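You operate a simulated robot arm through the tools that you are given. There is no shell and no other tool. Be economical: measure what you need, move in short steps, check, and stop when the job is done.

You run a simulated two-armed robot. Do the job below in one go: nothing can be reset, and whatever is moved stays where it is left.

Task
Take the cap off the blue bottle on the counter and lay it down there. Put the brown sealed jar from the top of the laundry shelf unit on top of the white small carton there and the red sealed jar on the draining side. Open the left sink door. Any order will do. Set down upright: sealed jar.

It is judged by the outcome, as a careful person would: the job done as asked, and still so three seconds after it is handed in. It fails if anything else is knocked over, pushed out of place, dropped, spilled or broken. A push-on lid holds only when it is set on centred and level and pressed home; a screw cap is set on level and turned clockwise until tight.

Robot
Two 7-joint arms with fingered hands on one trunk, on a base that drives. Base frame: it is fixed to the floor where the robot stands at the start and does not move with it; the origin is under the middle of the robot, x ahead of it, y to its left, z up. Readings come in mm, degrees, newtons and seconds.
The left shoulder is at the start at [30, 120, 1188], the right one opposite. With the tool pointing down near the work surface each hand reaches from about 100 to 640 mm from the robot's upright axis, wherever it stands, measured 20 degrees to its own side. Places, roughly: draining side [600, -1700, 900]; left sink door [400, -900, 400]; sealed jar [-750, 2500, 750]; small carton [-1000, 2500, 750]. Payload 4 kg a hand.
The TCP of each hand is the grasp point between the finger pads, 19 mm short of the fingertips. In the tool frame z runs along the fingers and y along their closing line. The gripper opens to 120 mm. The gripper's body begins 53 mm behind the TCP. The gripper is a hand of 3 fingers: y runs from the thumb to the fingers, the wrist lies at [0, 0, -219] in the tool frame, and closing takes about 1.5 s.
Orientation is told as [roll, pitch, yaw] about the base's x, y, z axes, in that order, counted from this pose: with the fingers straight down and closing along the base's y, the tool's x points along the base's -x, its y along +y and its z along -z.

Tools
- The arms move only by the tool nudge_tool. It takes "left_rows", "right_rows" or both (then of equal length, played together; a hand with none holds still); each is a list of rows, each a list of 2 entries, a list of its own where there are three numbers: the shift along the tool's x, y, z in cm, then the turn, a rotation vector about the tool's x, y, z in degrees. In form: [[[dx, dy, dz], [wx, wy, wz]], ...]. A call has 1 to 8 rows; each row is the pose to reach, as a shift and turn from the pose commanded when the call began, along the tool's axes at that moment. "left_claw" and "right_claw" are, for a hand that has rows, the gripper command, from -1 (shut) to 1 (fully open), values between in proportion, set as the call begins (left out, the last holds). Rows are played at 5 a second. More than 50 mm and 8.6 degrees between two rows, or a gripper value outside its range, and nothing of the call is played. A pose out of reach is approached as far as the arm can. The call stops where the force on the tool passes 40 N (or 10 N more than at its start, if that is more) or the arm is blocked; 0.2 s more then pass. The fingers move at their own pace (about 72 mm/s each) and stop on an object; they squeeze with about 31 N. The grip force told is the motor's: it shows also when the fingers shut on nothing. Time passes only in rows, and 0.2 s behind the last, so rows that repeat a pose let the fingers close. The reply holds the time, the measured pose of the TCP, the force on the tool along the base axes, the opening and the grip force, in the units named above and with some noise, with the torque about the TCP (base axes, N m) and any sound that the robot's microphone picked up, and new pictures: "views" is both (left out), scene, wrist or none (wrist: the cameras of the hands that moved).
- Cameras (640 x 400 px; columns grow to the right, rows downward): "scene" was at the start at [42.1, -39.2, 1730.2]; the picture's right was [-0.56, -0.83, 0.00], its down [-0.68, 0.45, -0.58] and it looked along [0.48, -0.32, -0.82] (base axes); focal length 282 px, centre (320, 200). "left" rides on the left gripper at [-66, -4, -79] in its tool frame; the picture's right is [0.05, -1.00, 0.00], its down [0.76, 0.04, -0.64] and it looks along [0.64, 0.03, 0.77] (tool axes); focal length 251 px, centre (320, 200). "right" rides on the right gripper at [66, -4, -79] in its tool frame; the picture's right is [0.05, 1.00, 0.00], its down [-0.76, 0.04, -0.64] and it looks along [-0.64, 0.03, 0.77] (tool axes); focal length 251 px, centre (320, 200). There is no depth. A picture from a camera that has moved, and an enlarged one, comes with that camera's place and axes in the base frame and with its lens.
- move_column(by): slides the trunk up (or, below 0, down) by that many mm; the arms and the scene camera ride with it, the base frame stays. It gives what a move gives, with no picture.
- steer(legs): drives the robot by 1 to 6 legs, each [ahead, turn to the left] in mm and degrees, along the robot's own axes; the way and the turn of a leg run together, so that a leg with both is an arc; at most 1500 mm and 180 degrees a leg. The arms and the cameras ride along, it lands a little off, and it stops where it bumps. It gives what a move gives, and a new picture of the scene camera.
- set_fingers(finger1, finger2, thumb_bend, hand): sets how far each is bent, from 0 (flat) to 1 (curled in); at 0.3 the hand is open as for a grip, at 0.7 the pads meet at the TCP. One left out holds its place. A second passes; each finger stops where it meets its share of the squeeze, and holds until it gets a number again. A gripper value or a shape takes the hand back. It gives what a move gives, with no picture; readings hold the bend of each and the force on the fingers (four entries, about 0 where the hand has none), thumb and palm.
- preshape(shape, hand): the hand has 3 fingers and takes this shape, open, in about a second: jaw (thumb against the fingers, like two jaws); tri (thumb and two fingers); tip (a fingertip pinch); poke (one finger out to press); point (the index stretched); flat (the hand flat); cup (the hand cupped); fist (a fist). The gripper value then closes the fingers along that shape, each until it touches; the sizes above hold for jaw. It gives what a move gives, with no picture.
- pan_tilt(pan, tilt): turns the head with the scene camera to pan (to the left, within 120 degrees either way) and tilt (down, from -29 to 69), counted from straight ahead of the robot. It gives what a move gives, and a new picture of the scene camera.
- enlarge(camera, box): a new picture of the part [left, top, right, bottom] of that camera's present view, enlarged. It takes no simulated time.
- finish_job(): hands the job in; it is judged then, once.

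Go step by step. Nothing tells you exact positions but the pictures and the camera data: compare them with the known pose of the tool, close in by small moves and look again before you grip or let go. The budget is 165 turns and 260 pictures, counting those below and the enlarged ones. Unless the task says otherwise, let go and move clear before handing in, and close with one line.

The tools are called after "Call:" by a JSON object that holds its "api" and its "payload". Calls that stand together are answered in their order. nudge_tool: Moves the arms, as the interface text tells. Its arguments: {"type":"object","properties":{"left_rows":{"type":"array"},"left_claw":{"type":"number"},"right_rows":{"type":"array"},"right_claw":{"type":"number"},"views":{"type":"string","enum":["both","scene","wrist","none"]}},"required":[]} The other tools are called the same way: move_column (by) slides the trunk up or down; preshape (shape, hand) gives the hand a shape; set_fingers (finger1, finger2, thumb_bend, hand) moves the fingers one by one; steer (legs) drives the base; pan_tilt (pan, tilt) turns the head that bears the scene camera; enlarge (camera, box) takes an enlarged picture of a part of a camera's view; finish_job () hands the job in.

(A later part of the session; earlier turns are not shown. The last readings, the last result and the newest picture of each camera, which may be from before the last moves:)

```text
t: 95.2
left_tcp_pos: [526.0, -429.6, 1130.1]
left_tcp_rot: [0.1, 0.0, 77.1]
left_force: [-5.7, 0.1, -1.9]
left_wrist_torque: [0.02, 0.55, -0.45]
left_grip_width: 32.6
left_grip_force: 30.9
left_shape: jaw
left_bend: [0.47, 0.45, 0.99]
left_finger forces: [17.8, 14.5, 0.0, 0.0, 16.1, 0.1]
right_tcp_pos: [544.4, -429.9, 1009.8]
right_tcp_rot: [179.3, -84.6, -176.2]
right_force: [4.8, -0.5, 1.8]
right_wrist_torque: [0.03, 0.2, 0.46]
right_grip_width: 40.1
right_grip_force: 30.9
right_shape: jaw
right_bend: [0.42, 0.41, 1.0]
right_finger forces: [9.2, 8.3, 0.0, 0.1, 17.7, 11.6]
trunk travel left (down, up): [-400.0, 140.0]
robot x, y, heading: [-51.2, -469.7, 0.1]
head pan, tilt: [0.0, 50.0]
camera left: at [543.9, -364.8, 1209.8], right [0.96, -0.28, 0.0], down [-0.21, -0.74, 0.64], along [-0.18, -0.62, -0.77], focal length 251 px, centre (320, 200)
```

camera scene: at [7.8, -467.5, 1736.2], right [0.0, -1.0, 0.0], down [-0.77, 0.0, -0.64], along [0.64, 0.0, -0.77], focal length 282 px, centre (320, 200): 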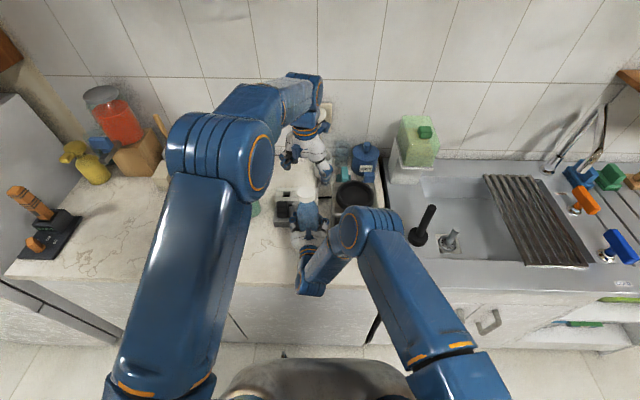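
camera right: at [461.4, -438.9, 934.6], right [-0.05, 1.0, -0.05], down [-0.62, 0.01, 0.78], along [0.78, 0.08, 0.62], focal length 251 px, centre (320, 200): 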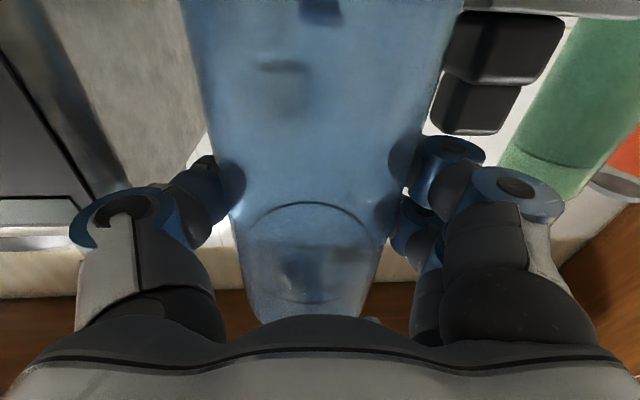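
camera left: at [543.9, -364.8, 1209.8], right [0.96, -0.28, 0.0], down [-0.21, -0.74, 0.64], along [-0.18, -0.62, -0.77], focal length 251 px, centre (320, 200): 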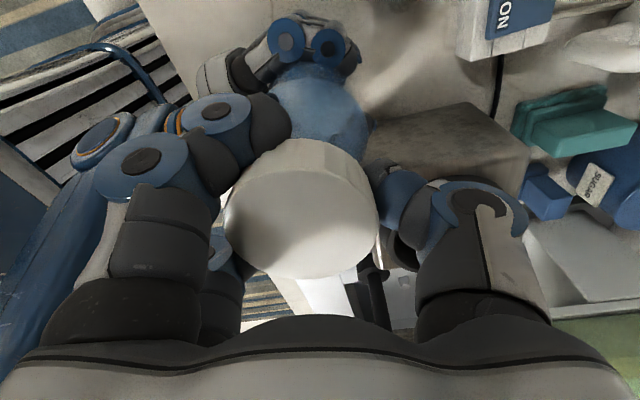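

Torque dropped to 0.45 Nm — maybe loose now. Test with a small lift.

Call:
{"api": "nudge_tool", "payload": {"left_rows": [[[0, 0, -0.2], [0, 0, 0]], [[0, 0, -0.4], [0, 0, 0]], [[0, 0, -0.6], [0, 0, 0]]], "views": "wrist"}}

Call:
{"api": "enlarge", "payload": {"camera": "scene", "box": [240, 140, 400, 240]}}

```text
t: 96.0
left_tcp_pos: [525.3, -429.7, 1134.7]
left_tcp_rot: [0.1, 0.1, 77.0]
left_force: [-3.7, -0.5, -26.9]
left_wrist_torque: [0.18, 0.05, -0.3]
left_grip_width: 31.5
left_grip_force: 31.0
left_shape: jaw
left_bend: [0.47, 0.45, 0.98]
left_finger forces: [18.3, 13.2, 0.0, 0.0, 18.0, 0.0]
right_tcp_pos: [545.8, -429.7, 1011.4]
right_tcp_rot: [179.2, -84.1, -176.0]
right_force: [3.0, 0.0, 25.7]
right_wrist_torque: [-0.23, 0.86, 0.29]
right_grip_width: 39.9
right_grip_force: 31.1
right_shape: jaw
right_bend: [0.42, 0.41, 1.0]
right_finger forces: [9.8, 8.1, 0.0, 0.1, 16.9, 11.7]
trunk travel left (down, up): [-400.0, 140.0]
robot x, y, heading: [-50.9, -467.2, -0.1]
head pan, tilt: [0.0, 50.0]
camera left: at [543.4, -364.7, 1214.7], right [0.96, -0.28, 0.0], down [-0.21, -0.74, 0.64], along [-0.18, -0.62, -0.77], focal length 251 px, centre (320, 200)
```

left: 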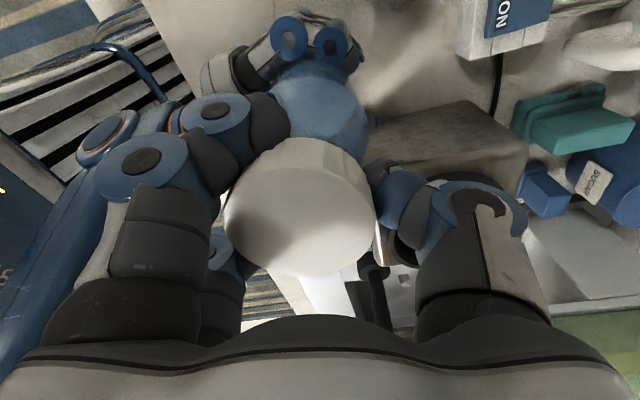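

```text
4.00 times, centred on (320, 190) of scene
camera zoom: at [7.6, -467.5, 1736.2], right [0.0, -1.0, 0.0], down [-0.77, 0.0, -0.64], along [0.64, 0.0, -0.77], focal length 1128 px, centre (320, 240)
```

zoom: 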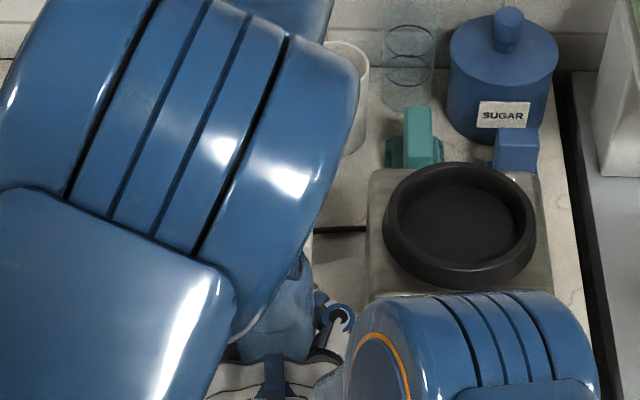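

Still attached (27 N). The fingertips probably reach below the cap rim onto the neck, locking cap and bottle together. I'll release, rotate back, and grip higher so only the cap is held.

Call:
{"api": "nudge_tool", "payload": {"left_rows": [[[0, 0, 0.5], [0, 0, 0]], [[0, 0, 0.5], [0, 0, 0]], [[0, 0, 0.5], [0, 0, 0]], [[0, 0, -2], [0, 0, 8]], [[0, 0, -4], [0, 0, 16]], [[0, 0, -4], [0, 0, 24]], [[0, 0, -4], [0, 0, 32]], [[0, 0, -4], [0, 0, 40]]], "left_claw": 0.4, "views": "none"}}

Call:
{"api": "nudge_tool", "payload": {"left_rows": [[[0, 0, 0], [0, 0, 8]], [[0, 0, 0], [0, 0, 16]], [[0, 0, 0], [0, 0, 24]], [[0, 0, 0], [0, 0, 32]], [[0, 0, 0], [0, 0, 40]], [[0, 0, 0], [0, 0, 48]], [[0, 0, 0], [0, 0, 56]], [[0, 0, 0], [0, 0, 64]]], "views": "none"}}

Call:
{"api": "nudge_tool", "payload": {"left_rows": [[[0, 0, 0], [0, 0, 8]], [[0, 0, 0], [0, 0, 16]], [[0, 0, 0], [0, 0, 24]], [[0, 0, 0], [0, 0, 32]]], "views": "wrist"}}

Call:
{"api": "enlarge", "payload": {"camera": "scene", "box": [280, 160, 360, 220]}}

```text
t: 97.8
left_tcp_pos: [524.2, -430.0, 1177.3]
left_tcp_rot: [-0.1, -0.1, 36.9]
left_force: [-0.3, -0.6, -0.3]
left_wrist_torque: [0.0, -0.01, -0.01]
left_grip_width: 83.3
left_grip_force: 0.1
left_shape: jaw
left_bend: [0.28, 0.28, 0.14]
left_finger forces: [0.0, 0.1, 0.0, 0.0, 0.1, 0.1]
right_tcp_pos: [544.8, -430.2, 1008.5]
right_tcp_rot: [179.9, -84.7, -176.9]
right_force: [-0.1, 0.5, -1.4]
right_wrist_torque: [0.01, -0.03, 0.02]
right_grip_width: 40.5
right_grip_force: 31.0
right_shape: jaw
right_bend: [0.42, 0.42, 1.0]
right_finger forces: [9.6, 10.4, 0.0, 0.0, 16.8, 15.1]
trunk travel left (down, up): [-400.0, 140.0]
robot x, y, heading: [-50.6, -468.7, -0.2]
head pan, tilt: [0.0, 50.0]
```

```text
t: 99.6
left_tcp_pos: [526.1, -431.4, 1175.9]
left_tcp_rot: [0.1, 0.0, -27.2]
left_force: [0.0, 0.5, -0.3]
left_wrist_torque: [0.01, -0.02, -0.01]
left_grip_width: 83.4
left_grip_force: 0.1
left_shape: jaw
left_bend: [0.28, 0.28, 0.14]
left_finger forces: [0.1, 0.0, 0.0, 0.0, 0.0, 0.0]
right_tcp_pos: [544.1, -431.3, 1009.0]
right_tcp_rot: [179.7, -84.7, -176.8]
right_force: [-0.2, -0.5, -1.1]
right_wrist_torque: [0.0, -0.02, -0.01]
right_grip_width: 40.7
right_grip_force: 31.1
right_shape: jaw
right_bend: [0.42, 0.42, 1.0]
right_finger forces: [9.7, 10.5, 0.0, 0.1, 16.9, 15.1]
trunk travel left (down, up): [-400.0, 140.0]
robot x, y, heading: [-49.9, -470.2, 0.2]
head pan, tilt: [0.0, 50.0]
```

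```text
t: 100.6
left_tcp_pos: [525.8, -430.8, 1176.6]
left_tcp_rot: [0.0, 0.0, -59.2]
left_force: [-0.1, 0.4, 0.1]
left_wrist_torque: [0.0, -0.02, 0.02]
left_grip_width: 83.2
left_grip_force: 0.0
left_shape: jaw
left_bend: [0.28, 0.28, 0.14]
left_finger forces: [0.0, 0.0, 0.1, 0.0, 0.0, 0.0]
right_tcp_pos: [544.4, -431.9, 1008.2]
right_tcp_rot: [179.8, -84.7, -176.8]
right_force: [0.4, 0.4, -0.9]
right_wrist_torque: [0.0, -0.07, 0.01]
right_grip_width: 40.9
right_grip_force: 30.7
right_shape: jaw
right_bend: [0.42, 0.42, 1.0]
right_finger forces: [9.7, 10.4, 0.0, 0.1, 16.8, 15.1]
trunk travel left (down, up): [-400.0, 140.0]
robot x, y, heading: [-52.8, -467.5, 0.1]
head pan, tilt: [0.0, 50.0]
camera left: at [556.5, -487.4, 1256.7], right [-0.89, -0.46, 0.0], down [-0.36, 0.68, 0.64], along [-0.3, 0.57, -0.77], focal length 251 px, centre (320, 200)
```

left: 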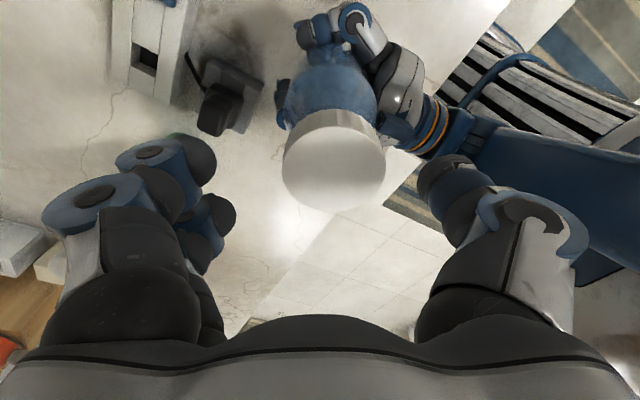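

```text
6.67 times, centred on (320, 190) of scene
camera zoom: at [7.8, -467.3, 1736.2], right [0.0, -1.0, 0.0], down [-0.77, 0.0, -0.64], along [0.64, 0.0, -0.77], focal length 1881 px, centre (320, 267)
```

zoom: 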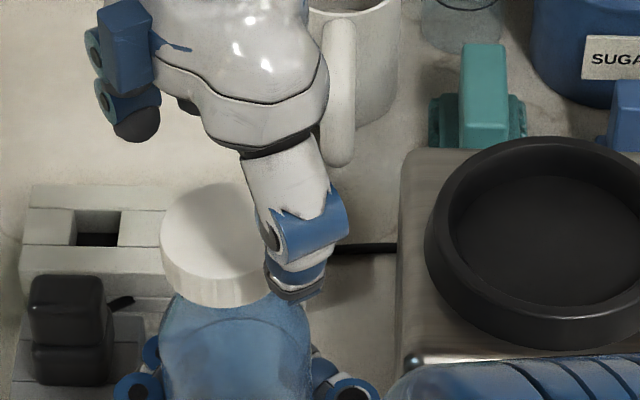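

Cap now at ≈[519, -428, 1143]. Centre and lower to a shallower grip (TCP ≈1138), then look.

Call:
{"api": "nudge_tool", "payload": {"left_rows": [[[0.55, -0.43, 1.5], [0, 0, 0]], [[0.55, -0.43, 3.8], [0, 0, 0]]], "views": "wrist"}}

Call:
{"api": "enlarge", "payload": {"camera": "left", "box": [220, 100, 440, 280]}}

```text
t: 101.2
left_tcp_pos: [519.7, -427.9, 1137.2]
left_tcp_rot: [0.1, 0.0, -59.2]
left_force: [0.4, 0.5, -1.0]
left_wrist_torque: [0.01, -0.01, 0.01]
left_grip_width: 83.2
left_grip_force: 0.1
left_shape: jaw
left_bend: [0.28, 0.28, 0.14]
left_finger forces: [0.0, 0.1, 0.1, 0.1, 0.0, 0.0]
right_tcp_pos: [545.7, -431.8, 1008.3]
right_tcp_rot: [179.7, -84.8, -176.7]
right_force: [0.7, 0.6, -2.0]
right_wrist_torque: [-0.01, -0.05, -0.04]
right_grip_width: 40.6
right_grip_force: 31.1
right_shape: jaw
right_bend: [0.42, 0.42, 1.0]
right_finger forces: [9.8, 10.5, 0.0, 0.0, 16.9, 15.0]
trunk travel left (down, up): [-400.0, 140.0]
robot x, y, heading: [-47.8, -471.4, -0.1]
head pan, tilt: [0.0, 50.0]
camera left: at [550.4, -485.2, 1217.6], right [-0.88, -0.47, 0.0], down [-0.36, 0.68, 0.64], along [-0.3, 0.57, -0.77], focal length 251 px, centre (320, 200)
```

left: 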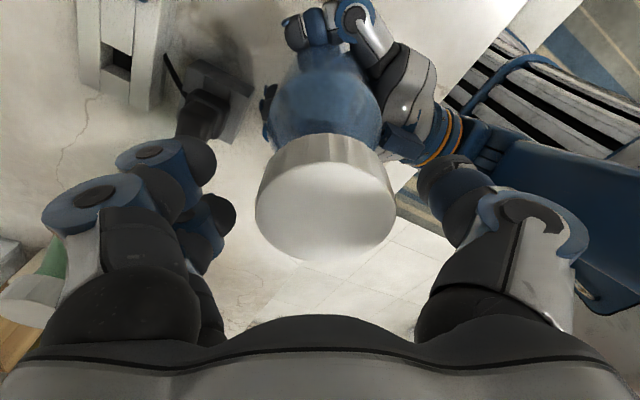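

```text
2.22 times, centred on (330, 190) of left
camera zoom: at [550.4, -485.2, 1217.6], right [-0.88, -0.47, 0.0], down [-0.36, 0.68, 0.64], along [-0.3, 0.57, -0.77], focal length 559 px, centre (298, 222)
```

zoom: 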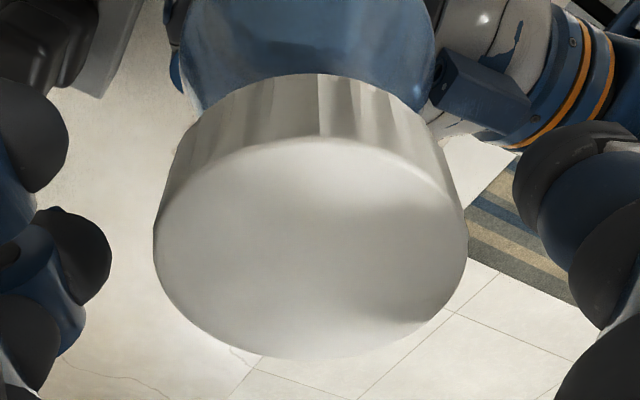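

Size suggests the cap top is nearer 1148, so I raise 6 mm, then close and test the turn.

Call:
{"api": "nudge_tool", "payload": {"left_rows": [[[0, 0, -0.6], [0, 0, 0]], [[0, 0, -0.6], [0, 0, 0]], [[0, 0, -0.6], [0, 0, 0]], [[0, 0, -0.6], [0, 0, 0]], [[0, 0, -0.6], [0, 0, 0]], [[0, 0, -0.6], [0, 0, 0]]], "left_claw": -1, "views": "wrist"}}

Call:
{"api": "nudge_tool", "payload": {"left_rows": [[[0, 0, 0], [0, 0, -8]], [[0, 0, 0], [0, 0, -16]], [[0, 0, 0], [0, 0, -24]]], "views": "wrist"}}

```text
t: 102.6
left_tcp_pos: [519.0, -428.7, 1145.1]
left_tcp_rot: [0.0, -0.1, -59.1]
left_force: [0.2, -0.3, -2.7]
left_wrist_torque: [0.0, 0.03, 0.01]
left_grip_width: 40.1
left_grip_force: 30.9
left_shape: jaw
left_bend: [0.43, 0.42, 0.96]
left_finger forces: [11.7, 13.5, 0.0, 0.0, 26.9, 0.0]
right_tcp_pos: [545.2, -431.1, 1008.6]
right_tcp_rot: [179.7, -84.7, -176.6]
right_force: [-0.4, 0.4, 2.5]
right_wrist_torque: [-0.05, 0.06, -0.03]
right_grip_width: 40.7
right_grip_force: 31.4
right_shape: jaw
right_bend: [0.42, 0.42, 1.0]
right_finger forces: [9.7, 10.9, 0.0, 0.1, 16.6, 15.0]
trunk travel left (down, up): [-400.0, 140.0]
robot x, y, heading: [-50.7, -467.6, 0.2]
head pan, tilt: [0.0, 50.0]
camera left: at [549.7, -484.8, 1224.4], right [-0.88, -0.47, 0.0], down [-0.36, 0.68, 0.64], along [-0.3, 0.57, -0.77], focal length 251 px, centre (320, 200)
```

left: 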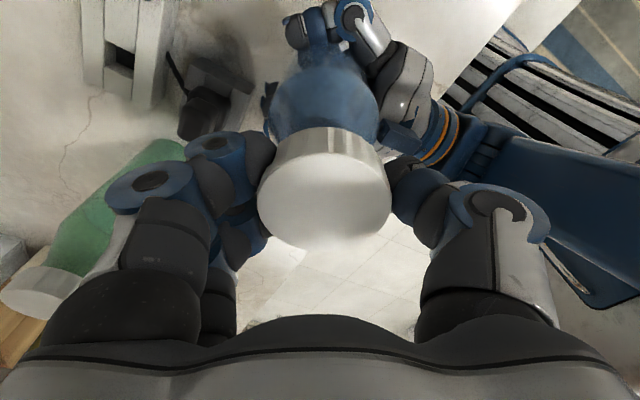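

```text
t: 103.4
left_tcp_pos: [518.5, -427.1, 1144.8]
left_tcp_rot: [0.0, 0.1, -35.0]
left_force: [-10.1, 3.1, -3.8]
left_wrist_torque: [0.03, 0.22, -0.87]
left_grip_width: 36.6
left_grip_force: 30.7
left_shape: jaw
left_bend: [0.46, 0.44, 0.98]
left_finger forces: [17.3, 10.0, 0.0, 0.0, 28.6, 0.0]
right_tcp_pos: [544.4, -431.7, 1009.6]
right_tcp_rot: [179.2, -84.7, -176.4]
right_force: [9.6, -1.8, 2.7]
right_wrist_torque: [0.29, 1.18, 0.91]
right_grip_width: 40.3
right_grip_force: 31.2
right_shape: jaw
right_bend: [0.42, 0.42, 1.0]
right_finger forces: [10.6, 10.1, 0.0, 0.0, 21.7, 18.6]
trunk travel left (down, up): [-400.0, 140.0]
robot x, y, heading: [-46.0, -468.3, 0.1]
head pan, tilt: [0.0, 50.0]
camera left: at [570.3, -466.6, 1223.6], right [-0.62, -0.79, 0.0], down [-0.6, 0.47, 0.65], along [-0.51, 0.4, -0.76], focal length 251 px, centre (320, 200)
```

left: 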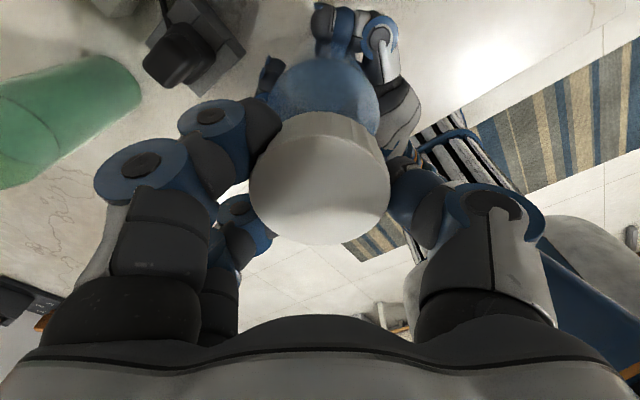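

Turning resists again, yet earlier the cap tilted freely on the neck — it may already be unthreaded but jammed by my twisting. I'll turn back to the relaxed position, then pull straight up steadily with this fresh grip.

Call:
{"api": "nudge_tool", "payload": {"left_rows": [[[0, 0, 0], [0, 0, 8]], [[0, 0, 0], [0, 0, 16]], [[0, 0, 0], [0, 0, 24]]], "views": "none"}}

Call:
{"api": "nudge_tool", "payload": {"left_rows": [[[0, 0, -0.2], [0, 0, 0]], [[0, 0, -0.4], [0, 0, 0]], [[0, 0, -0.6], [0, 0, 0]], [[0, 0, -0.8], [0, 0, 0]], [[0, 0, -1], [0, 0, 0]]], "views": "wrist"}}

```text
t: 104.2
left_tcp_pos: [520.6, -427.5, 1143.9]
left_tcp_rot: [0.1, 0.1, -59.2]
left_force: [-5.2, 0.7, -8.8]
left_wrist_torque: [-0.06, -0.02, 0.02]
left_grip_width: 36.5
left_grip_force: 30.7
left_shape: jaw
left_bend: [0.44, 0.45, 0.97]
left_finger forces: [15.0, 9.7, 0.0, 0.1, 26.3, 0.0]
right_tcp_pos: [544.0, -430.1, 1010.8]
right_tcp_rot: [179.7, -84.5, -176.7]
right_force: [5.1, -1.0, 8.6]
right_wrist_torque: [0.18, 0.97, -0.08]
right_grip_width: 40.5
right_grip_force: 30.9
right_shape: jaw
right_bend: [0.42, 0.42, 1.0]
right_finger forces: [10.6, 10.6, 0.0, 0.1, 18.5, 18.2]
trunk travel left (down, up): [-400.0, 140.0]
robot x, y, heading: [-51.3, -465.9, -0.1]
head pan, tilt: [0.0, 50.0]
```

```text
t: 105.4
left_tcp_pos: [519.6, -428.6, 1156.4]
left_tcp_rot: [0.1, -0.2, -59.1]
left_force: [-2.4, -0.9, -14.9]
left_wrist_torque: [-0.1, 0.13, -0.03]
left_grip_width: 34.3
left_grip_force: 30.8
left_shape: jaw
left_bend: [0.45, 0.45, 0.95]
left_finger forces: [14.0, 13.7, 0.0, 0.0, 24.4, 0.0]
right_tcp_pos: [543.3, -431.7, 1008.0]
right_tcp_rot: [-179.6, -84.9, -177.3]
right_force: [3.0, 1.1, 14.8]
right_wrist_torque: [-0.03, 0.66, -0.02]
right_grip_width: 39.9
right_grip_force: 31.4
right_shape: jaw
right_bend: [0.42, 0.42, 1.0]
right_finger forces: [8.3, 8.0, 0.0, 0.1, 12.7, 11.3]
trunk travel left (down, up): [-400.0, 140.0]
robot x, y, heading: [-52.2, -468.7, -0.1]
head pan, tilt: [0.0, 50.0]
camera left: at [550.0, -485.2, 1235.8], right [-0.88, -0.47, 0.0], down [-0.36, 0.68, 0.64], along [-0.3, 0.57, -0.77], focal length 251 px, centre (320, 200)
```

left: 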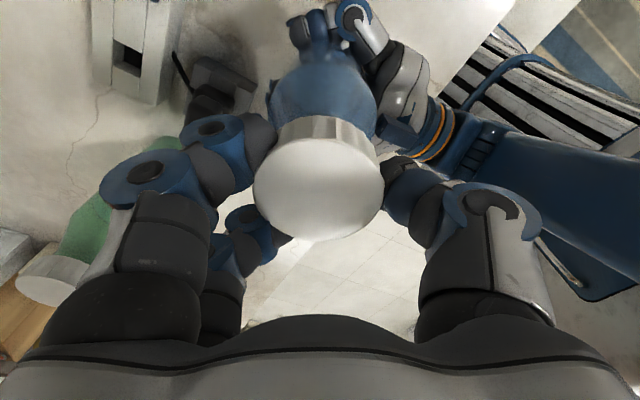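

The bottle slid up with the cap, so it is still joined. I push it back down, then regrip at a middle angle and test turning the other way to learn where the thread stands.

Call:
{"api": "nudge_tool", "payload": {"left_rows": [[[0, 0, 0.4], [0, 0, 0]], [[0, 0, 0.8], [0, 0, 0]], [[0, 0, 1.2], [0, 0, 0]]], "views": "none"}}

Call:
{"api": "nudge_tool", "payload": {"left_rows": [[[0, 0, 0], [0, 0, 0]], [[0, 0, 0], [0, 0, 0]], [[0, 0, -2], [0, 0, 0]], [[0, 0, -5], [0, 0, -8]], [[0, 0, -5], [0, 0, -16]], [[0, 0, -5], [0, 0, -24]], [[0, 0, -5], [0, 0, -32]], [[0, 0, -5], [0, 0, -40]]], "left_claw": 0.4, "views": "none"}}

Call:
{"api": "nudge_tool", "payload": {"left_rows": [[[0, 0, 0], [0, 0, -8]], [[0, 0, 0], [0, 0, -16]], [[0, 0, 0], [0, 0, -24]], [[0, 0, 0], [0, 0, -32]], [[0, 0, 0], [0, 0, -40]]], "views": "both"}}

Call:
{"api": "enlarge", "payload": {"camera": "scene", "box": [280, 160, 360, 220]}}

```text
t: 106.2
left_tcp_pos: [522.3, -429.3, 1145.5]
left_tcp_rot: [0.4, -0.5, -59.2]
left_force: [-2.8, 1.5, 25.2]
left_wrist_torque: [-0.04, 0.14, -0.04]
left_grip_width: 37.8
left_grip_force: 30.6
left_shape: jaw
left_bend: [0.44, 0.44, 1.0]
left_finger forces: [17.5, 15.2, 0.0, 0.0, 33.5, 0.1]
right_tcp_pos: [542.2, -431.7, 1003.8]
right_tcp_rot: [-178.8, -85.4, -178.2]
right_force: [2.6, -2.4, -26.8]
right_wrist_torque: [0.19, -0.42, 0.09]
right_grip_width: 39.9
right_grip_force: 31.0
right_shape: jaw
right_bend: [0.42, 0.42, 1.0]
right_finger forces: [7.8, 9.3, 0.0, 0.0, 15.3, 15.3]
trunk travel left (down, up): [-400.0, 140.0]
robot x, y, heading: [-53.1, -471.1, -0.1]
head pan, tilt: [0.0, 50.0]
```

```text
t: 108.0
left_tcp_pos: [519.4, -427.9, 1193.8]
left_tcp_rot: [0.0, -0.1, -18.9]
left_force: [-0.1, 0.6, 0.0]
left_wrist_torque: [-0.02, -0.01, 0.01]
left_grip_width: 83.7
left_grip_force: 0.0
left_shape: jaw
left_bend: [0.28, 0.28, 0.14]
left_finger forces: [0.0, 0.0, 0.0, 0.0, 0.0, 0.1]
right_tcp_pos: [545.2, -431.8, 1008.8]
right_tcp_rot: [179.7, -84.8, -176.8]
right_force: [0.5, 0.4, -0.5]
right_wrist_torque: [0.03, -0.02, 0.01]
right_grip_width: 40.5
right_grip_force: 31.1
right_shape: jaw
right_bend: [0.43, 0.42, 1.0]
right_finger forces: [9.1, 5.9, 0.0, 0.0, 13.3, 10.6]
trunk travel left (down, up): [-400.0, 140.0]
robot x, y, heading: [-51.3, -470.2, -0.1]
head pan, tilt: [0.0, 50.0]
```

```text
t: 109.2
left_tcp_pos: [518.5, -428.5, 1192.0]
left_tcp_rot: [-0.2, -0.2, 21.1]
left_force: [0.4, 0.3, -0.6]
left_wrist_torque: [0.0, 0.01, 0.0]
left_grip_width: 83.8
left_grip_force: 0.1
left_shape: jaw
left_bend: [0.28, 0.28, 0.14]
left_finger forces: [0.0, 0.0, 0.0, 0.0, 0.0, 0.0]
right_tcp_pos: [544.4, -430.6, 1009.6]
right_tcp_rot: [179.8, -84.8, -176.8]
right_force: [-0.4, 0.3, -1.4]
right_wrist_torque: [0.01, 0.01, 0.0]
right_grip_width: 40.5
right_grip_force: 30.5
right_shape: jaw
right_bend: [0.43, 0.42, 1.0]
right_finger forces: [9.3, 5.9, 0.0, 0.0, 13.4, 10.6]
trunk travel left (down, up): [-400.0, 140.0]
robot x, y, heading: [-53.0, -470.3, 0.0]
head pan, tilt: [0.0, 50.0]
camera scene: at [7.6, -467.6, 1736.2], right [0.0, -1.0, 0.0], down [-0.77, 0.0, -0.64], along [0.64, 0.0, -0.77], focal length 282 px, centre (320, 200)
camera left: at [581.6, -406.7, 1273.3], right [0.31, -0.95, 0.0], down [-0.73, -0.24, 0.64], along [-0.61, -0.2, -0.77], focal length 251 px, centre (320, 200)
```

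scene: 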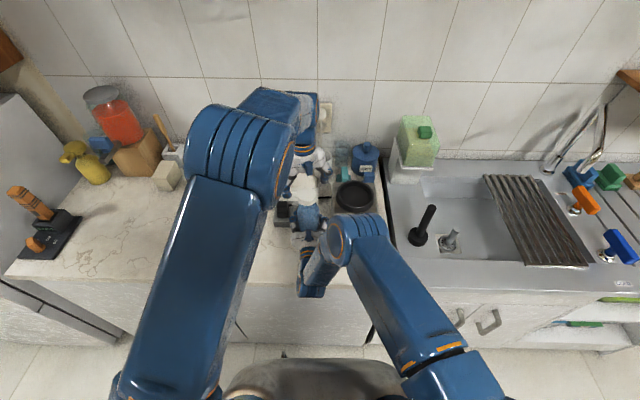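
left: 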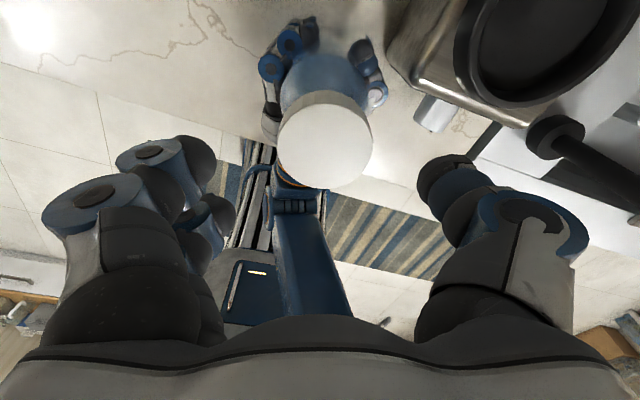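

```text
6.67 times, centred on (320, 190) of scene
camera zoom: at [7.6, -467.6, 1736.2], right [0.0, -1.0, 0.0], down [-0.77, 0.0, -0.64], along [0.64, 0.0, -0.77], focal length 1881 px, centre (320, 267)
```

zoom: 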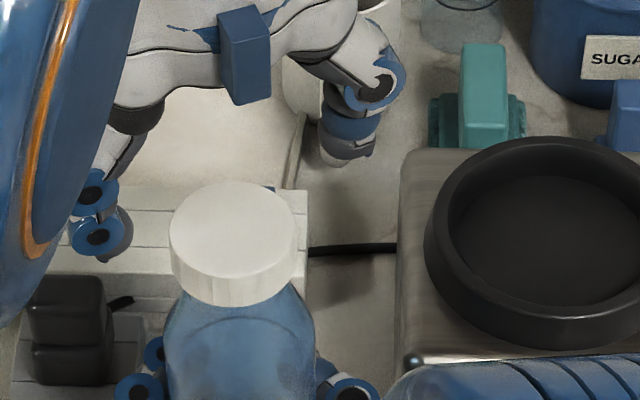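

The cap looks seated, top ≈1147 at [519, -430]. Grip and test-turn clockwise ~40°.

Call:
{"api": "nudge_tool", "payload": {"left_rows": [[[0, -0.15, 2.5], [0, 0, 0]], [[0, -0.15, 5], [0, 0, 0]]], "views": "none"}}

Call:
{"api": "nudge_tool", "payload": {"left_rows": [[[0, 0, 0], [0, 0, 0]], [[0, 0, 0], [0, 0, 0]], [[0, 0, 0], [0, 0, 0]], [[0, 0, 0], [0, 0, 0]], [[0, 0, 0], [0, 0, 0]]], "left_claw": -1, "views": "none"}}

Call:
{"api": "nudge_tool", "payload": {"left_rows": [[[0, 0, 0], [0, 0, 8]], [[0, 0, 0], [0, 0, 16]], [[0, 0, 0], [0, 0, 24]]], "views": "none"}}

Call:
{"api": "nudge_tool", "payload": {"left_rows": [[[0, 0, 0], [0, 0, 8]], [[0, 0, 0], [0, 0, 16]], [[0, 0, 0], [0, 0, 24]]], "views": "none"}}

```text
t: 109.8
left_tcp_pos: [520.6, -429.0, 1141.5]
left_tcp_rot: [-0.1, -0.1, 20.9]
left_force: [0.3, -0.4, -0.2]
left_wrist_torque: [0.01, -0.01, 0.04]
left_grip_width: 83.8
left_grip_force: 0.0
left_shape: jaw
left_bend: [0.28, 0.28, 0.14]
left_finger forces: [0.1, 0.0, 0.0, 0.0, 0.0, 0.0]
right_tcp_pos: [544.5, -431.0, 1008.7]
right_tcp_rot: [179.9, -84.7, -176.8]
right_force: [0.3, -0.2, -1.3]
right_wrist_torque: [-0.02, -0.01, -0.03]
right_grip_width: 40.6
right_grip_force: 31.0
right_shape: jaw
right_bend: [0.43, 0.42, 1.0]
right_finger forces: [9.1, 6.0, 0.1, 0.0, 13.4, 10.6]
trunk travel left (down, up): [-400.0, 140.0]
robot x, y, heading: [-47.5, -469.4, -0.1]
head pan, tilt: [0.0, 50.0]
```

```text
t: 111.0
left_tcp_pos: [519.7, -429.4, 1142.7]
left_tcp_rot: [-0.2, -0.1, 20.9]
left_force: [-0.1, -1.2, -2.2]
left_wrist_torque: [-0.04, -0.02, 0.03]
left_grip_width: 39.1
left_grip_force: 31.5
left_shape: jaw
left_bend: [0.44, 0.41, 0.96]
left_finger forces: [11.4, 13.4, 0.0, 0.1, 27.3, 0.0]
right_tcp_pos: [544.5, -430.6, 1008.5]
right_tcp_rot: [179.6, -84.7, -176.6]
right_force: [-0.1, 0.2, 1.4]
right_wrist_torque: [-0.06, -0.04, 0.01]
right_grip_width: 40.4
right_grip_force: 30.8
right_shape: jaw
right_bend: [0.43, 0.42, 1.0]
right_finger forces: [9.1, 6.1, 0.0, 0.1, 13.1, 10.7]
trunk travel left (down, up): [-400.0, 140.0]
robot x, y, heading: [-50.1, -467.7, -0.1]
head pan, tilt: [0.0, 50.0]
```

```text
t: 111.8
left_tcp_pos: [519.8, -429.5, 1142.5]
left_tcp_rot: [-0.1, -0.1, -3.2]
left_force: [0.6, -2.6, -1.7]
left_wrist_torque: [-0.13, -0.02, 0.06]
left_grip_width: 39.0
left_grip_force: 30.8
left_shape: jaw
left_bend: [0.44, 0.41, 0.96]
left_finger forces: [11.2, 13.1, 0.1, 0.0, 29.0, 0.0]
right_tcp_pos: [544.2, -431.7, 1009.4]
right_tcp_rot: [179.9, -84.7, -176.9]
right_force: [-0.5, 3.2, 1.3]
right_wrist_torque: [-0.25, -0.04, -0.12]
right_grip_width: 40.5
right_grip_force: 31.2
right_shape: jaw
right_bend: [0.43, 0.42, 1.0]
right_finger forces: [8.8, 7.5, 0.0, 0.0, 12.3, 11.3]
trunk travel left (down, up): [-400.0, 140.0]
robot x, y, heading: [-51.3, -466.5, -0.1]
head pan, tilt: [0.0, 50.0]
```

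```text
t: 112.6
left_tcp_pos: [520.5, -429.1, 1144.1]
left_tcp_rot: [0.0, -0.1, -27.2]
left_force: [0.4, -4.3, -2.9]
left_wrist_torque: [-0.16, -0.03, 0.02]
left_grip_width: 39.2
left_grip_force: 30.9
left_shape: jaw
left_bend: [0.44, 0.41, 0.96]
left_finger forces: [11.3, 12.9, 0.0, 0.0, 29.5, 0.0]
right_tcp_pos: [544.1, -431.2, 1010.0]
right_tcp_rot: [179.7, -84.7, -176.8]
right_force: [-0.5, 4.4, 2.4]
right_wrist_torque: [-0.35, -0.06, -0.14]
right_grip_width: 40.6
right_grip_force: 30.8
right_shape: jaw
right_bend: [0.43, 0.42, 1.0]
right_finger forces: [8.3, 8.5, 0.0, 0.0, 12.0, 11.7]
trunk travel left (down, up): [-400.0, 140.0]
robot x, y, heading: [-51.8, -468.0, -0.0]
head pan, tilt: [0.0, 50.0]
```

Clockwise is free while counter-clockwise hits a stop — so I need to learn this thread's travel. Continue clockwise, watching torque and height.

Call:
{"api": "nudge_tool", "payload": {"left_rows": [[[0, 0, 0], [0, 0, 8]], [[0, 0, 0], [0, 0, 16]], [[0, 0, 0], [0, 0, 24]], [[0, 0, 0], [0, 0, 32]], [[0, 0, 0], [0, 0, 40]], [[0, 0, 0], [0, 0, 48]]], "views": "none"}}

Call:
{"api": "nudge_tool", "payload": {"left_rows": [[[0, 0, 0], [0, 0, 8]], [[0, 0, 0], [0, 0, 16]], [[0, 0, 0], [0, 0, 24]]], "views": "wrist"}}

```text
t: 114.0
left_tcp_pos: [519.9, -429.0, 1143.0]
left_tcp_rot: [-0.1, 0.0, -75.2]
left_force: [0.1, -4.4, -6.7]
left_wrist_torque: [-0.07, -0.13, 0.07]
left_grip_width: 38.6
left_grip_force: 31.0
left_shape: jaw
left_bend: [0.44, 0.41, 0.95]
left_finger forces: [12.0, 13.2, 0.0, 0.0, 28.1, 0.0]
right_tcp_pos: [545.8, -431.4, 1009.6]
right_tcp_rot: [179.7, -84.6, -176.7]
right_force: [0.4, 4.1, 6.0]
right_wrist_torque: [-0.38, 0.31, -0.13]
right_grip_width: 40.8
right_grip_force: 30.9
right_shape: jaw
right_bend: [0.43, 0.42, 1.0]
right_finger forces: [7.9, 9.2, 0.0, 0.1, 12.4, 13.1]
trunk travel left (down, up): [-400.0, 140.0]
robot x, y, heading: [-53.5, -468.1, -0.0]
head pan, tilt: [0.0, 50.0]
```

```text
t: 114.8
left_tcp_pos: [519.6, -428.4, 1142.7]
left_tcp_rot: [0.0, 0.0, -99.2]
left_force: [-1.4, -3.5, -9.9]
left_wrist_torque: [-0.14, -0.2, 0.06]
left_grip_width: 38.9
left_grip_force: 31.2
left_shape: jaw
left_bend: [0.44, 0.41, 0.95]
left_finger forces: [11.8, 12.8, 0.1, 0.0, 27.2, 0.0]
right_tcp_pos: [544.6, -431.6, 1009.0]
right_tcp_rot: [179.7, -84.6, -176.6]
right_force: [1.2, 4.8, 10.2]
right_wrist_torque: [-0.38, 0.61, -0.15]
right_grip_width: 40.6
right_grip_force: 31.1
right_shape: jaw
right_bend: [0.43, 0.42, 1.0]
right_finger forces: [7.8, 9.4, 0.0, 0.0, 13.0, 14.0]
trunk travel left (down, up): [-400.0, 140.0]
robot x, y, heading: [-53.9, -469.7, -0.3]
head pan, tilt: [0.0, 50.0]
camera left: at [505.5, -492.3, 1222.8], right [-0.98, 0.21, 0.0], down [0.16, 0.75, 0.64], along [0.14, 0.63, -0.77], focal length 251 px, centre (320, 200)
```

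left: 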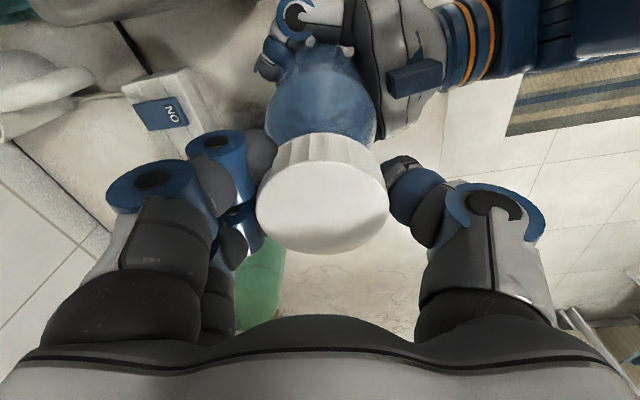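

Clockwise pulls the cap down (right-handed thread as expected). The wrist reaches -99°, so I can now make one long counter-clockwise turn with a single good grip, checking torque as it goes.

Call:
{"api": "nudge_tool", "payload": {"left_rows": [[[0, 0, 0], [0, 0, -8]], [[0, 0, 0], [0, 0, -16]], [[0, 0, 0], [0, 0, -24]], [[0, 0, 0], [0, 0, -32]], [[0, 0, 0], [0, 0, -40]], [[0, 0, 0], [0, 0, -48]], [[0, 0, 0], [0, 0, -56]], [[0, 0, 0], [0, 0, -64]]], "views": "none"}}

Call:
{"api": "nudge_tool", "payload": {"left_rows": [[[0, 0, 0], [0, 0, -8]], [[0, 0, 0], [0, 0, -16]], [[0, 0, 0], [0, 0, -24]], [[0, 0, 0], [0, 0, -32]]], "views": "none"}}

Call:
{"api": "nudge_tool", "payload": {"left_rows": [[[0, 0, 0], [0, 0, -8]], [[0, 0, 0], [0, 0, -16]], [[0, 0, 0], [0, 0, -24]]], "views": "none"}}

```text
t: 116.6
left_tcp_pos: [519.5, -430.8, 1143.0]
left_tcp_rot: [0.0, -0.1, -34.9]
left_force: [-1.5, -2.7, -6.1]
left_wrist_torque: [-0.12, 0.05, -0.01]
left_grip_width: 38.4
left_grip_force: 30.9
left_shape: jaw
left_bend: [0.44, 0.41, 0.95]
left_finger forces: [11.0, 12.8, 0.0, 0.0, 27.8, 0.0]
right_tcp_pos: [543.9, -430.8, 1009.0]
right_tcp_rot: [179.7, -84.7, -176.8]
right_force: [1.5, 1.8, 5.6]
right_wrist_torque: [-0.19, 0.23, -0.05]
right_grip_width: 40.5
right_grip_force: 31.5
right_shape: jaw
right_bend: [0.43, 0.42, 1.0]
right_finger forces: [8.7, 7.3, 0.0, 0.0, 13.2, 11.6]
trunk travel left (down, up): [-400.0, 140.0]
robot x, y, heading: [-49.2, -467.5, -0.4]
head pan, tilt: [0.0, 50.0]
```

```text
t: 117.6
left_tcp_pos: [519.0, -430.3, 1143.2]
left_tcp_rot: [0.1, -0.1, -2.9]
left_force: [-0.7, -1.5, -4.4]
left_wrist_torque: [-0.12, 0.03, -0.05]
left_grip_width: 38.4
left_grip_force: 31.5
left_shape: jaw
left_bend: [0.44, 0.41, 0.95]
left_finger forces: [11.2, 13.4, 0.0, 0.1, 27.6, 0.0]
right_tcp_pos: [543.4, -431.0, 1009.1]
right_tcp_rot: [179.7, -84.8, -176.6]
right_force: [1.3, 2.0, 3.5]
right_wrist_torque: [-0.04, 0.23, -0.02]
right_grip_width: 40.1
right_grip_force: 31.1
right_shape: jaw
right_bend: [0.43, 0.42, 1.0]
right_finger forces: [8.9, 6.8, 0.0, 0.0, 13.8, 11.4]
trunk travel left (down, up): [-400.0, 140.0]
robot x, y, heading: [-49.5, -469.2, -0.1]
head pan, tilt: [0.0, 50.0]
```

```text
t: 118.4
left_tcp_pos: [521.2, -429.2, 1143.8]
left_tcp_rot: [0.0, -0.1, 21.1]
left_force: [-1.1, 0.0, -1.5]
left_wrist_torque: [-0.07, 0.0, -0.04]
left_grip_width: 38.5
left_grip_force: 30.7
left_shape: jaw
left_bend: [0.44, 0.41, 0.96]
left_finger forces: [11.9, 14.0, 0.0, 0.0, 27.0, 0.0]
right_tcp_pos: [544.6, -431.0, 1008.5]
right_tcp_rot: [179.8, -84.7, -176.8]
right_force: [1.9, 0.2, 1.0]
right_wrist_torque: [0.05, 0.23, 0.06]
right_grip_width: 40.4
right_grip_force: 31.3
right_shape: jaw
right_bend: [0.43, 0.42, 1.0]
right_finger forces: [8.9, 6.5, 0.1, 0.0, 14.8, 11.8]
trunk travel left (down, up): [-400.0, 140.0]
robot x, y, heading: [-50.3, -466.8, 0.2]
head pan, tilt: [0.0, 50.0]
```

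Free so far and the downward pull relaxes as the cap rises. Continue counter-clockwise to 77°.

Call:
{"api": "nudge_tool", "payload": {"left_rows": [[[0, 0, 0], [0, 0, -8]], [[0, 0, 0], [0, 0, -16]], [[0, 0, 0], [0, 0, -24]]], "views": "none"}}

Call:
{"api": "nudge_tool", "payload": {"left_rows": [[[0, 0, 0], [0, 0, -8]], [[0, 0, 0], [0, 0, -16]], [[0, 0, 0], [0, 0, -24]], [[0, 0, 0], [0, 0, -32]]], "views": "wrist"}}

```text
t: 119.2
left_tcp_pos: [520.8, -428.9, 1143.2]
left_tcp_rot: [-0.2, 0.0, 45.0]
left_force: [-1.0, 0.8, -0.8]
left_wrist_torque: [-0.01, -0.03, -0.01]
left_grip_width: 38.4
left_grip_force: 30.8
left_shape: jaw
left_bend: [0.44, 0.41, 0.96]
left_finger forces: [12.3, 14.3, 0.1, 0.0, 27.9, 0.1]
right_tcp_pos: [544.1, -431.1, 1008.6]
right_tcp_rot: [179.9, -84.6, -176.8]
right_force: [0.4, -0.3, -0.6]
right_wrist_torque: [0.0, 0.03, 0.02]
right_grip_width: 40.4
right_grip_force: 31.2
right_shape: jaw
right_bend: [0.43, 0.42, 1.0]
right_finger forces: [8.9, 6.5, 0.0, 0.1, 14.2, 11.6]
trunk travel left (down, up): [-400.0, 140.0]
robot x, y, heading: [-50.6, -471.3, -0.2]
head pan, tilt: [0.0, 50.0]
```

```text
t: 120.2
left_tcp_pos: [519.3, -429.7, 1143.3]
left_tcp_rot: [-0.1, 0.1, 77.1]
left_force: [-3.0, 0.4, -0.3]
left_wrist_torque: [-0.01, 0.04, -0.07]
left_grip_width: 38.4
left_grip_force: 31.5
left_shape: jaw
left_bend: [0.44, 0.41, 0.96]
left_finger forces: [12.5, 15.6, 0.0, 0.1, 27.0, 0.0]
right_tcp_pos: [543.6, -431.0, 1008.2]
right_tcp_rot: [179.7, -84.6, -176.7]
right_force: [2.4, -1.2, -0.7]
right_wrist_torque: [0.17, 0.28, 0.1]
right_grip_width: 40.5
right_grip_force: 31.0
right_shape: jaw
right_bend: [0.43, 0.42, 1.0]
right_finger forces: [8.7, 6.6, 0.1, 0.1, 15.6, 12.4]
trunk travel left (down, up): [-400.0, 140.0]
robot x, y, heading: [-49.9, -468.8, -0.2]
head pan, tilt: [0.0, 50.0]
camera left: at [537.7, -363.9, 1222.4], right [0.96, -0.28, 0.0], down [-0.21, -0.74, 0.64], along [-0.18, -0.62, -0.77], focal length 251 px, centre (320, 200)
```

left: 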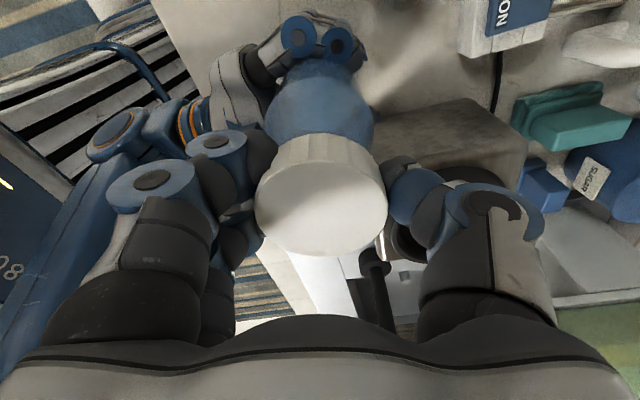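

No stop this time, torque ≈0 over 176°. Test a gentle lift.

Call:
{"api": "nudge_tool", "payload": {"left_rows": [[[0, 0, -0.2], [0, 0, 0]], [[0, 0, -0.4], [0, 0, 0]], [[0, 0, -0.6], [0, 0, 0]]], "views": "wrist"}}

```text
t: 121.0
left_tcp_pos: [520.4, -428.4, 1149.0]
left_tcp_rot: [0.1, 0.0, 76.9]
left_force: [-1.2, 1.5, -2.6]
left_wrist_torque: [-0.04, -0.04, -0.02]
left_grip_width: 38.5
left_grip_force: 31.2
left_shape: jaw
left_bend: [0.44, 0.41, 0.96]
left_finger forces: [12.4, 15.2, 0.0, 0.0, 27.1, 0.0]
right_tcp_pos: [544.5, -430.3, 1008.0]
right_tcp_rot: [179.7, -84.8, -176.7]
right_force: [2.5, -1.5, 1.1]
right_wrist_torque: [0.17, 0.34, 0.02]
right_grip_width: 40.4
right_grip_force: 30.6
right_shape: jaw
right_bend: [0.43, 0.42, 1.0]
right_finger forces: [8.8, 6.4, 0.1, 0.0, 15.6, 12.5]
trunk travel left (down, up): [-400.0, 140.0]
robot x, y, heading: [-53.7, -470.7, 0.4]
head pan, tilt: [0.0, 50.0]
camera left: at [537.9, -364.0, 1228.2], right [0.96, -0.28, 0.0], down [-0.21, -0.73, 0.64], along [-0.18, -0.62, -0.77], focal length 251 px, centre (320, 200)
```

left: 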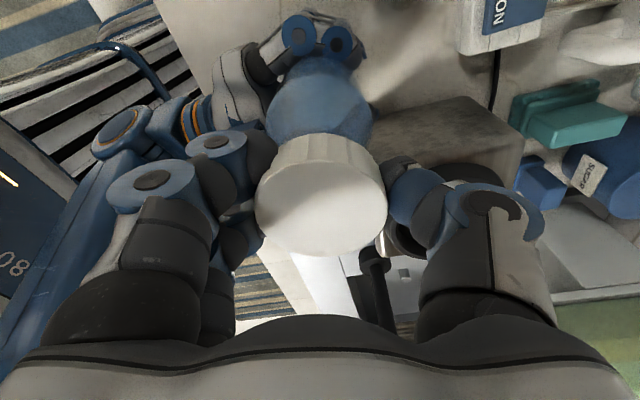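

Only 2.6 N — it's coming off. Lift further.

Call:
{"api": "nudge_tool", "payload": {"left_rows": [[[0, 0, -1], [0, 0, 0]], [[0, 0, -2], [0, 0, 0]], [[0, 0, -4], [0, 0, 0]], [[0, 0, -6], [0, 0, 0]]], "views": "wrist"}}

```text
t: 122.0
left_tcp_pos: [518.6, -430.0, 1208.6]
left_tcp_rot: [-0.1, -0.1, 76.9]
left_force: [-0.5, -0.3, -0.3]
left_wrist_torque: [0.0, 0.0, 0.0]
left_grip_width: 38.5
left_grip_force: 30.8
left_shape: jaw
left_bend: [0.44, 0.41, 0.96]
left_finger forces: [11.9, 14.3, 0.0, 0.0, 28.0, 0.1]
right_tcp_pos: [545.0, -431.6, 1008.4]
right_tcp_rot: [179.9, -84.7, -176.7]
right_force: [0.0, 0.2, -0.4]
right_wrist_torque: [0.01, -0.04, 0.0]
right_grip_width: 40.5
right_grip_force: 30.5
right_shape: jaw
right_bend: [0.43, 0.42, 1.0]
right_finger forces: [8.9, 6.3, 0.0, 0.0, 13.9, 11.8]
trunk travel left (down, up): [-400.0, 140.0]
robot x, y, heading: [-50.9, -470.1, 0.1]
head pan, tilt: [0.0, 50.0]
camera left: at [537.3, -363.9, 1289.0], right [0.96, -0.28, 0.0], down [-0.21, -0.73, 0.64], along [-0.18, -0.62, -0.77], focal length 251 px, centre (320, 200)
```

left: 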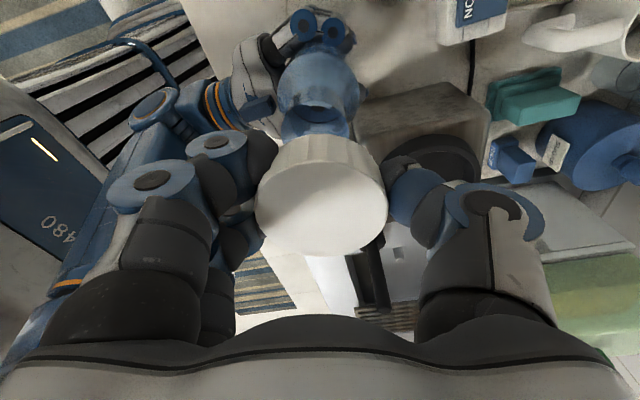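

The cap is off and the neck is bare. Next I carry it to the free counter spot near [480, -280], turning the wrist back.

Call:
{"api": "nudge_tool", "payload": {"left_rows": [[[-1.7, 0.9, 0], [0, 0, 7]], [[-3.4, 1.8, 0], [0, 0, 14]], [[-5.1, 2.7, 0], [0, 0, 21]], [[-6.8, 3.6, 0], [0, 0, 28]], [[-8.5, 4.5, 0], [0, 0, 35]], [[-10.2, 5.4, 0], [0, 0, 42]], [[-11.9, 6.3, 0], [0, 0, 49]], [[-13.7, 7.2, 0], [0, 0, 57]]]}}

```text
t: 123.8
left_tcp_pos: [479.4, -276.5, 1209.6]
left_tcp_rot: [-0.1, 0.0, 19.8]
left_force: [0.6, 0.4, -0.5]
left_wrist_torque: [-0.03, 0.03, 0.04]
left_grip_width: 38.7
left_grip_force: 30.5
left_shape: jaw
left_bend: [0.44, 0.41, 0.96]
left_finger forces: [11.9, 14.4, 0.0, 0.0, 27.7, 0.1]
right_tcp_pos: [544.7, -430.0, 1008.2]
right_tcp_rot: [-179.8, -84.8, -177.2]
right_force: [-1.3, 0.4, -0.8]
right_wrist_torque: [0.01, -0.02, -0.03]
right_grip_width: 40.3
right_grip_force: 30.5
right_shape: jaw
right_bend: [0.43, 0.42, 1.0]
right_finger forces: [8.9, 6.4, 0.1, 0.1, 13.9, 12.0]
trunk travel left (down, up): [-400.0, 140.0]
robot x, y, heading: [-49.9, -470.2, -0.4]
head pan, tilt: [0.0, 50.0]
camera scene: at [7.3, -466.3, 1736.2], right [0.0, -1.0, 0.0], down [-0.77, 0.0, -0.64], along [0.64, 0.0, -0.77], focal length 282 px, centre (320, 200)
camera left: at [542.4, -256.4, 1289.6], right [0.29, -0.96, 0.0], down [-0.73, -0.22, 0.64], along [-0.61, -0.19, -0.77], focal length 251 px, centre (320, 200)
```

scene: 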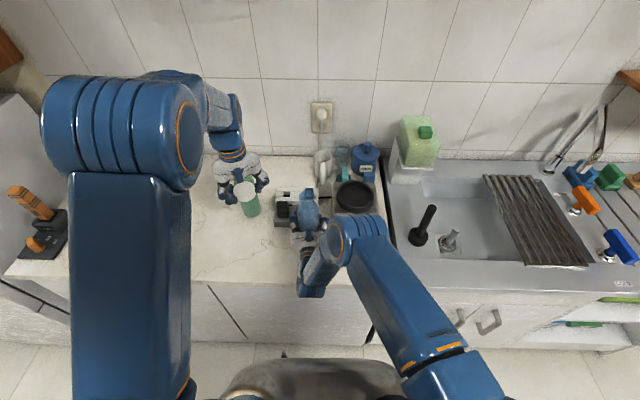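
left: 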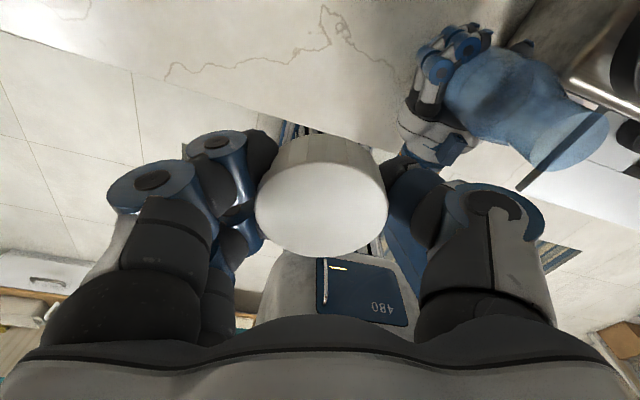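

Shift a bit further left for clearance and lower toward the counter.

Call:
{"api": "nudge_tool", "payload": {"left_rows": [[[-0.3, 3.5, 2], [0, 0, 0]], [[-0.3, 3.5, 7], [0, 0, 0]], [[-0.3, 3.5, 12], [0, 0, 0]], [[-0.3, 3.5, 17], [0, 0, 0]], [[-0.3, 3.5, 22], [0, 0, 0]], [[-0.3, 3.5, 26], [0, 0, 0]]]}}

```text
t: 125.2
left_tcp_pos: [472.1, -244.2, 948.7]
left_tcp_rot: [0.0, -0.1, 20.0]
left_force: [0.3, 0.1, 0.4]
left_wrist_torque: [0.01, 0.0, -0.01]
left_grip_width: 38.4
left_grip_force: 30.8
left_shape: jaw
left_bend: [0.44, 0.41, 0.96]
left_finger forces: [11.7, 14.0, 0.1, 0.0, 27.2, 0.1]
right_tcp_pos: [544.4, -431.9, 1009.1]
right_tcp_rot: [180.0, -84.6, -177.1]
right_force: [-0.8, 0.3, -0.2]
right_wrist_torque: [0.02, 0.01, -0.01]
right_grip_width: 40.4
right_grip_force: 31.0
right_shape: jaw
right_bend: [0.43, 0.42, 1.0]
right_finger forces: [8.8, 6.4, 0.1, 0.1, 13.7, 11.8]
trunk travel left (down, up): [-400.0, 140.0]
robot x, y, heading: [-54.1, -472.2, -0.1]
head pan, tilt: [0.0, 50.0]
camera scene: at [8.2, -466.8, 1736.2], right [0.0, -1.0, 0.0], down [-0.77, 0.0, -0.64], along [0.64, 0.0, -0.77], focal length 282 px, centre (320, 200)
camera left: at [534.6, -223.7, 1028.6], right [0.29, -0.96, 0.0], down [-0.73, -0.22, 0.64], along [-0.61, -0.19, -0.77], focal length 251 px, centre (320, 200)
```

scene: 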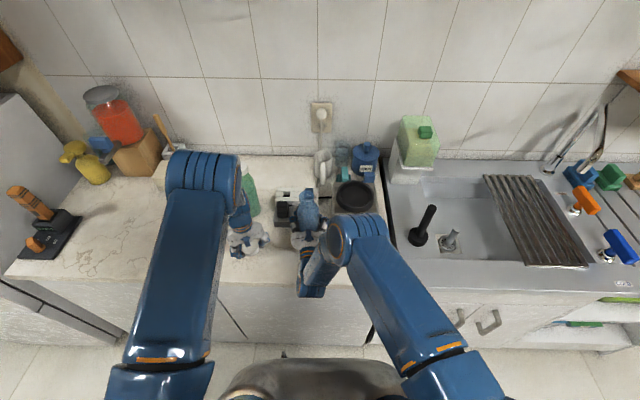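
left: 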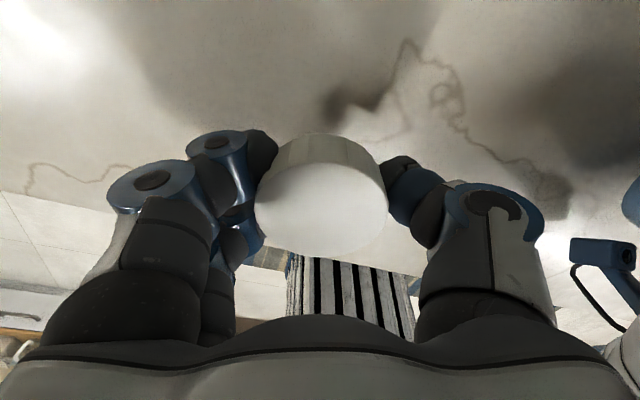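

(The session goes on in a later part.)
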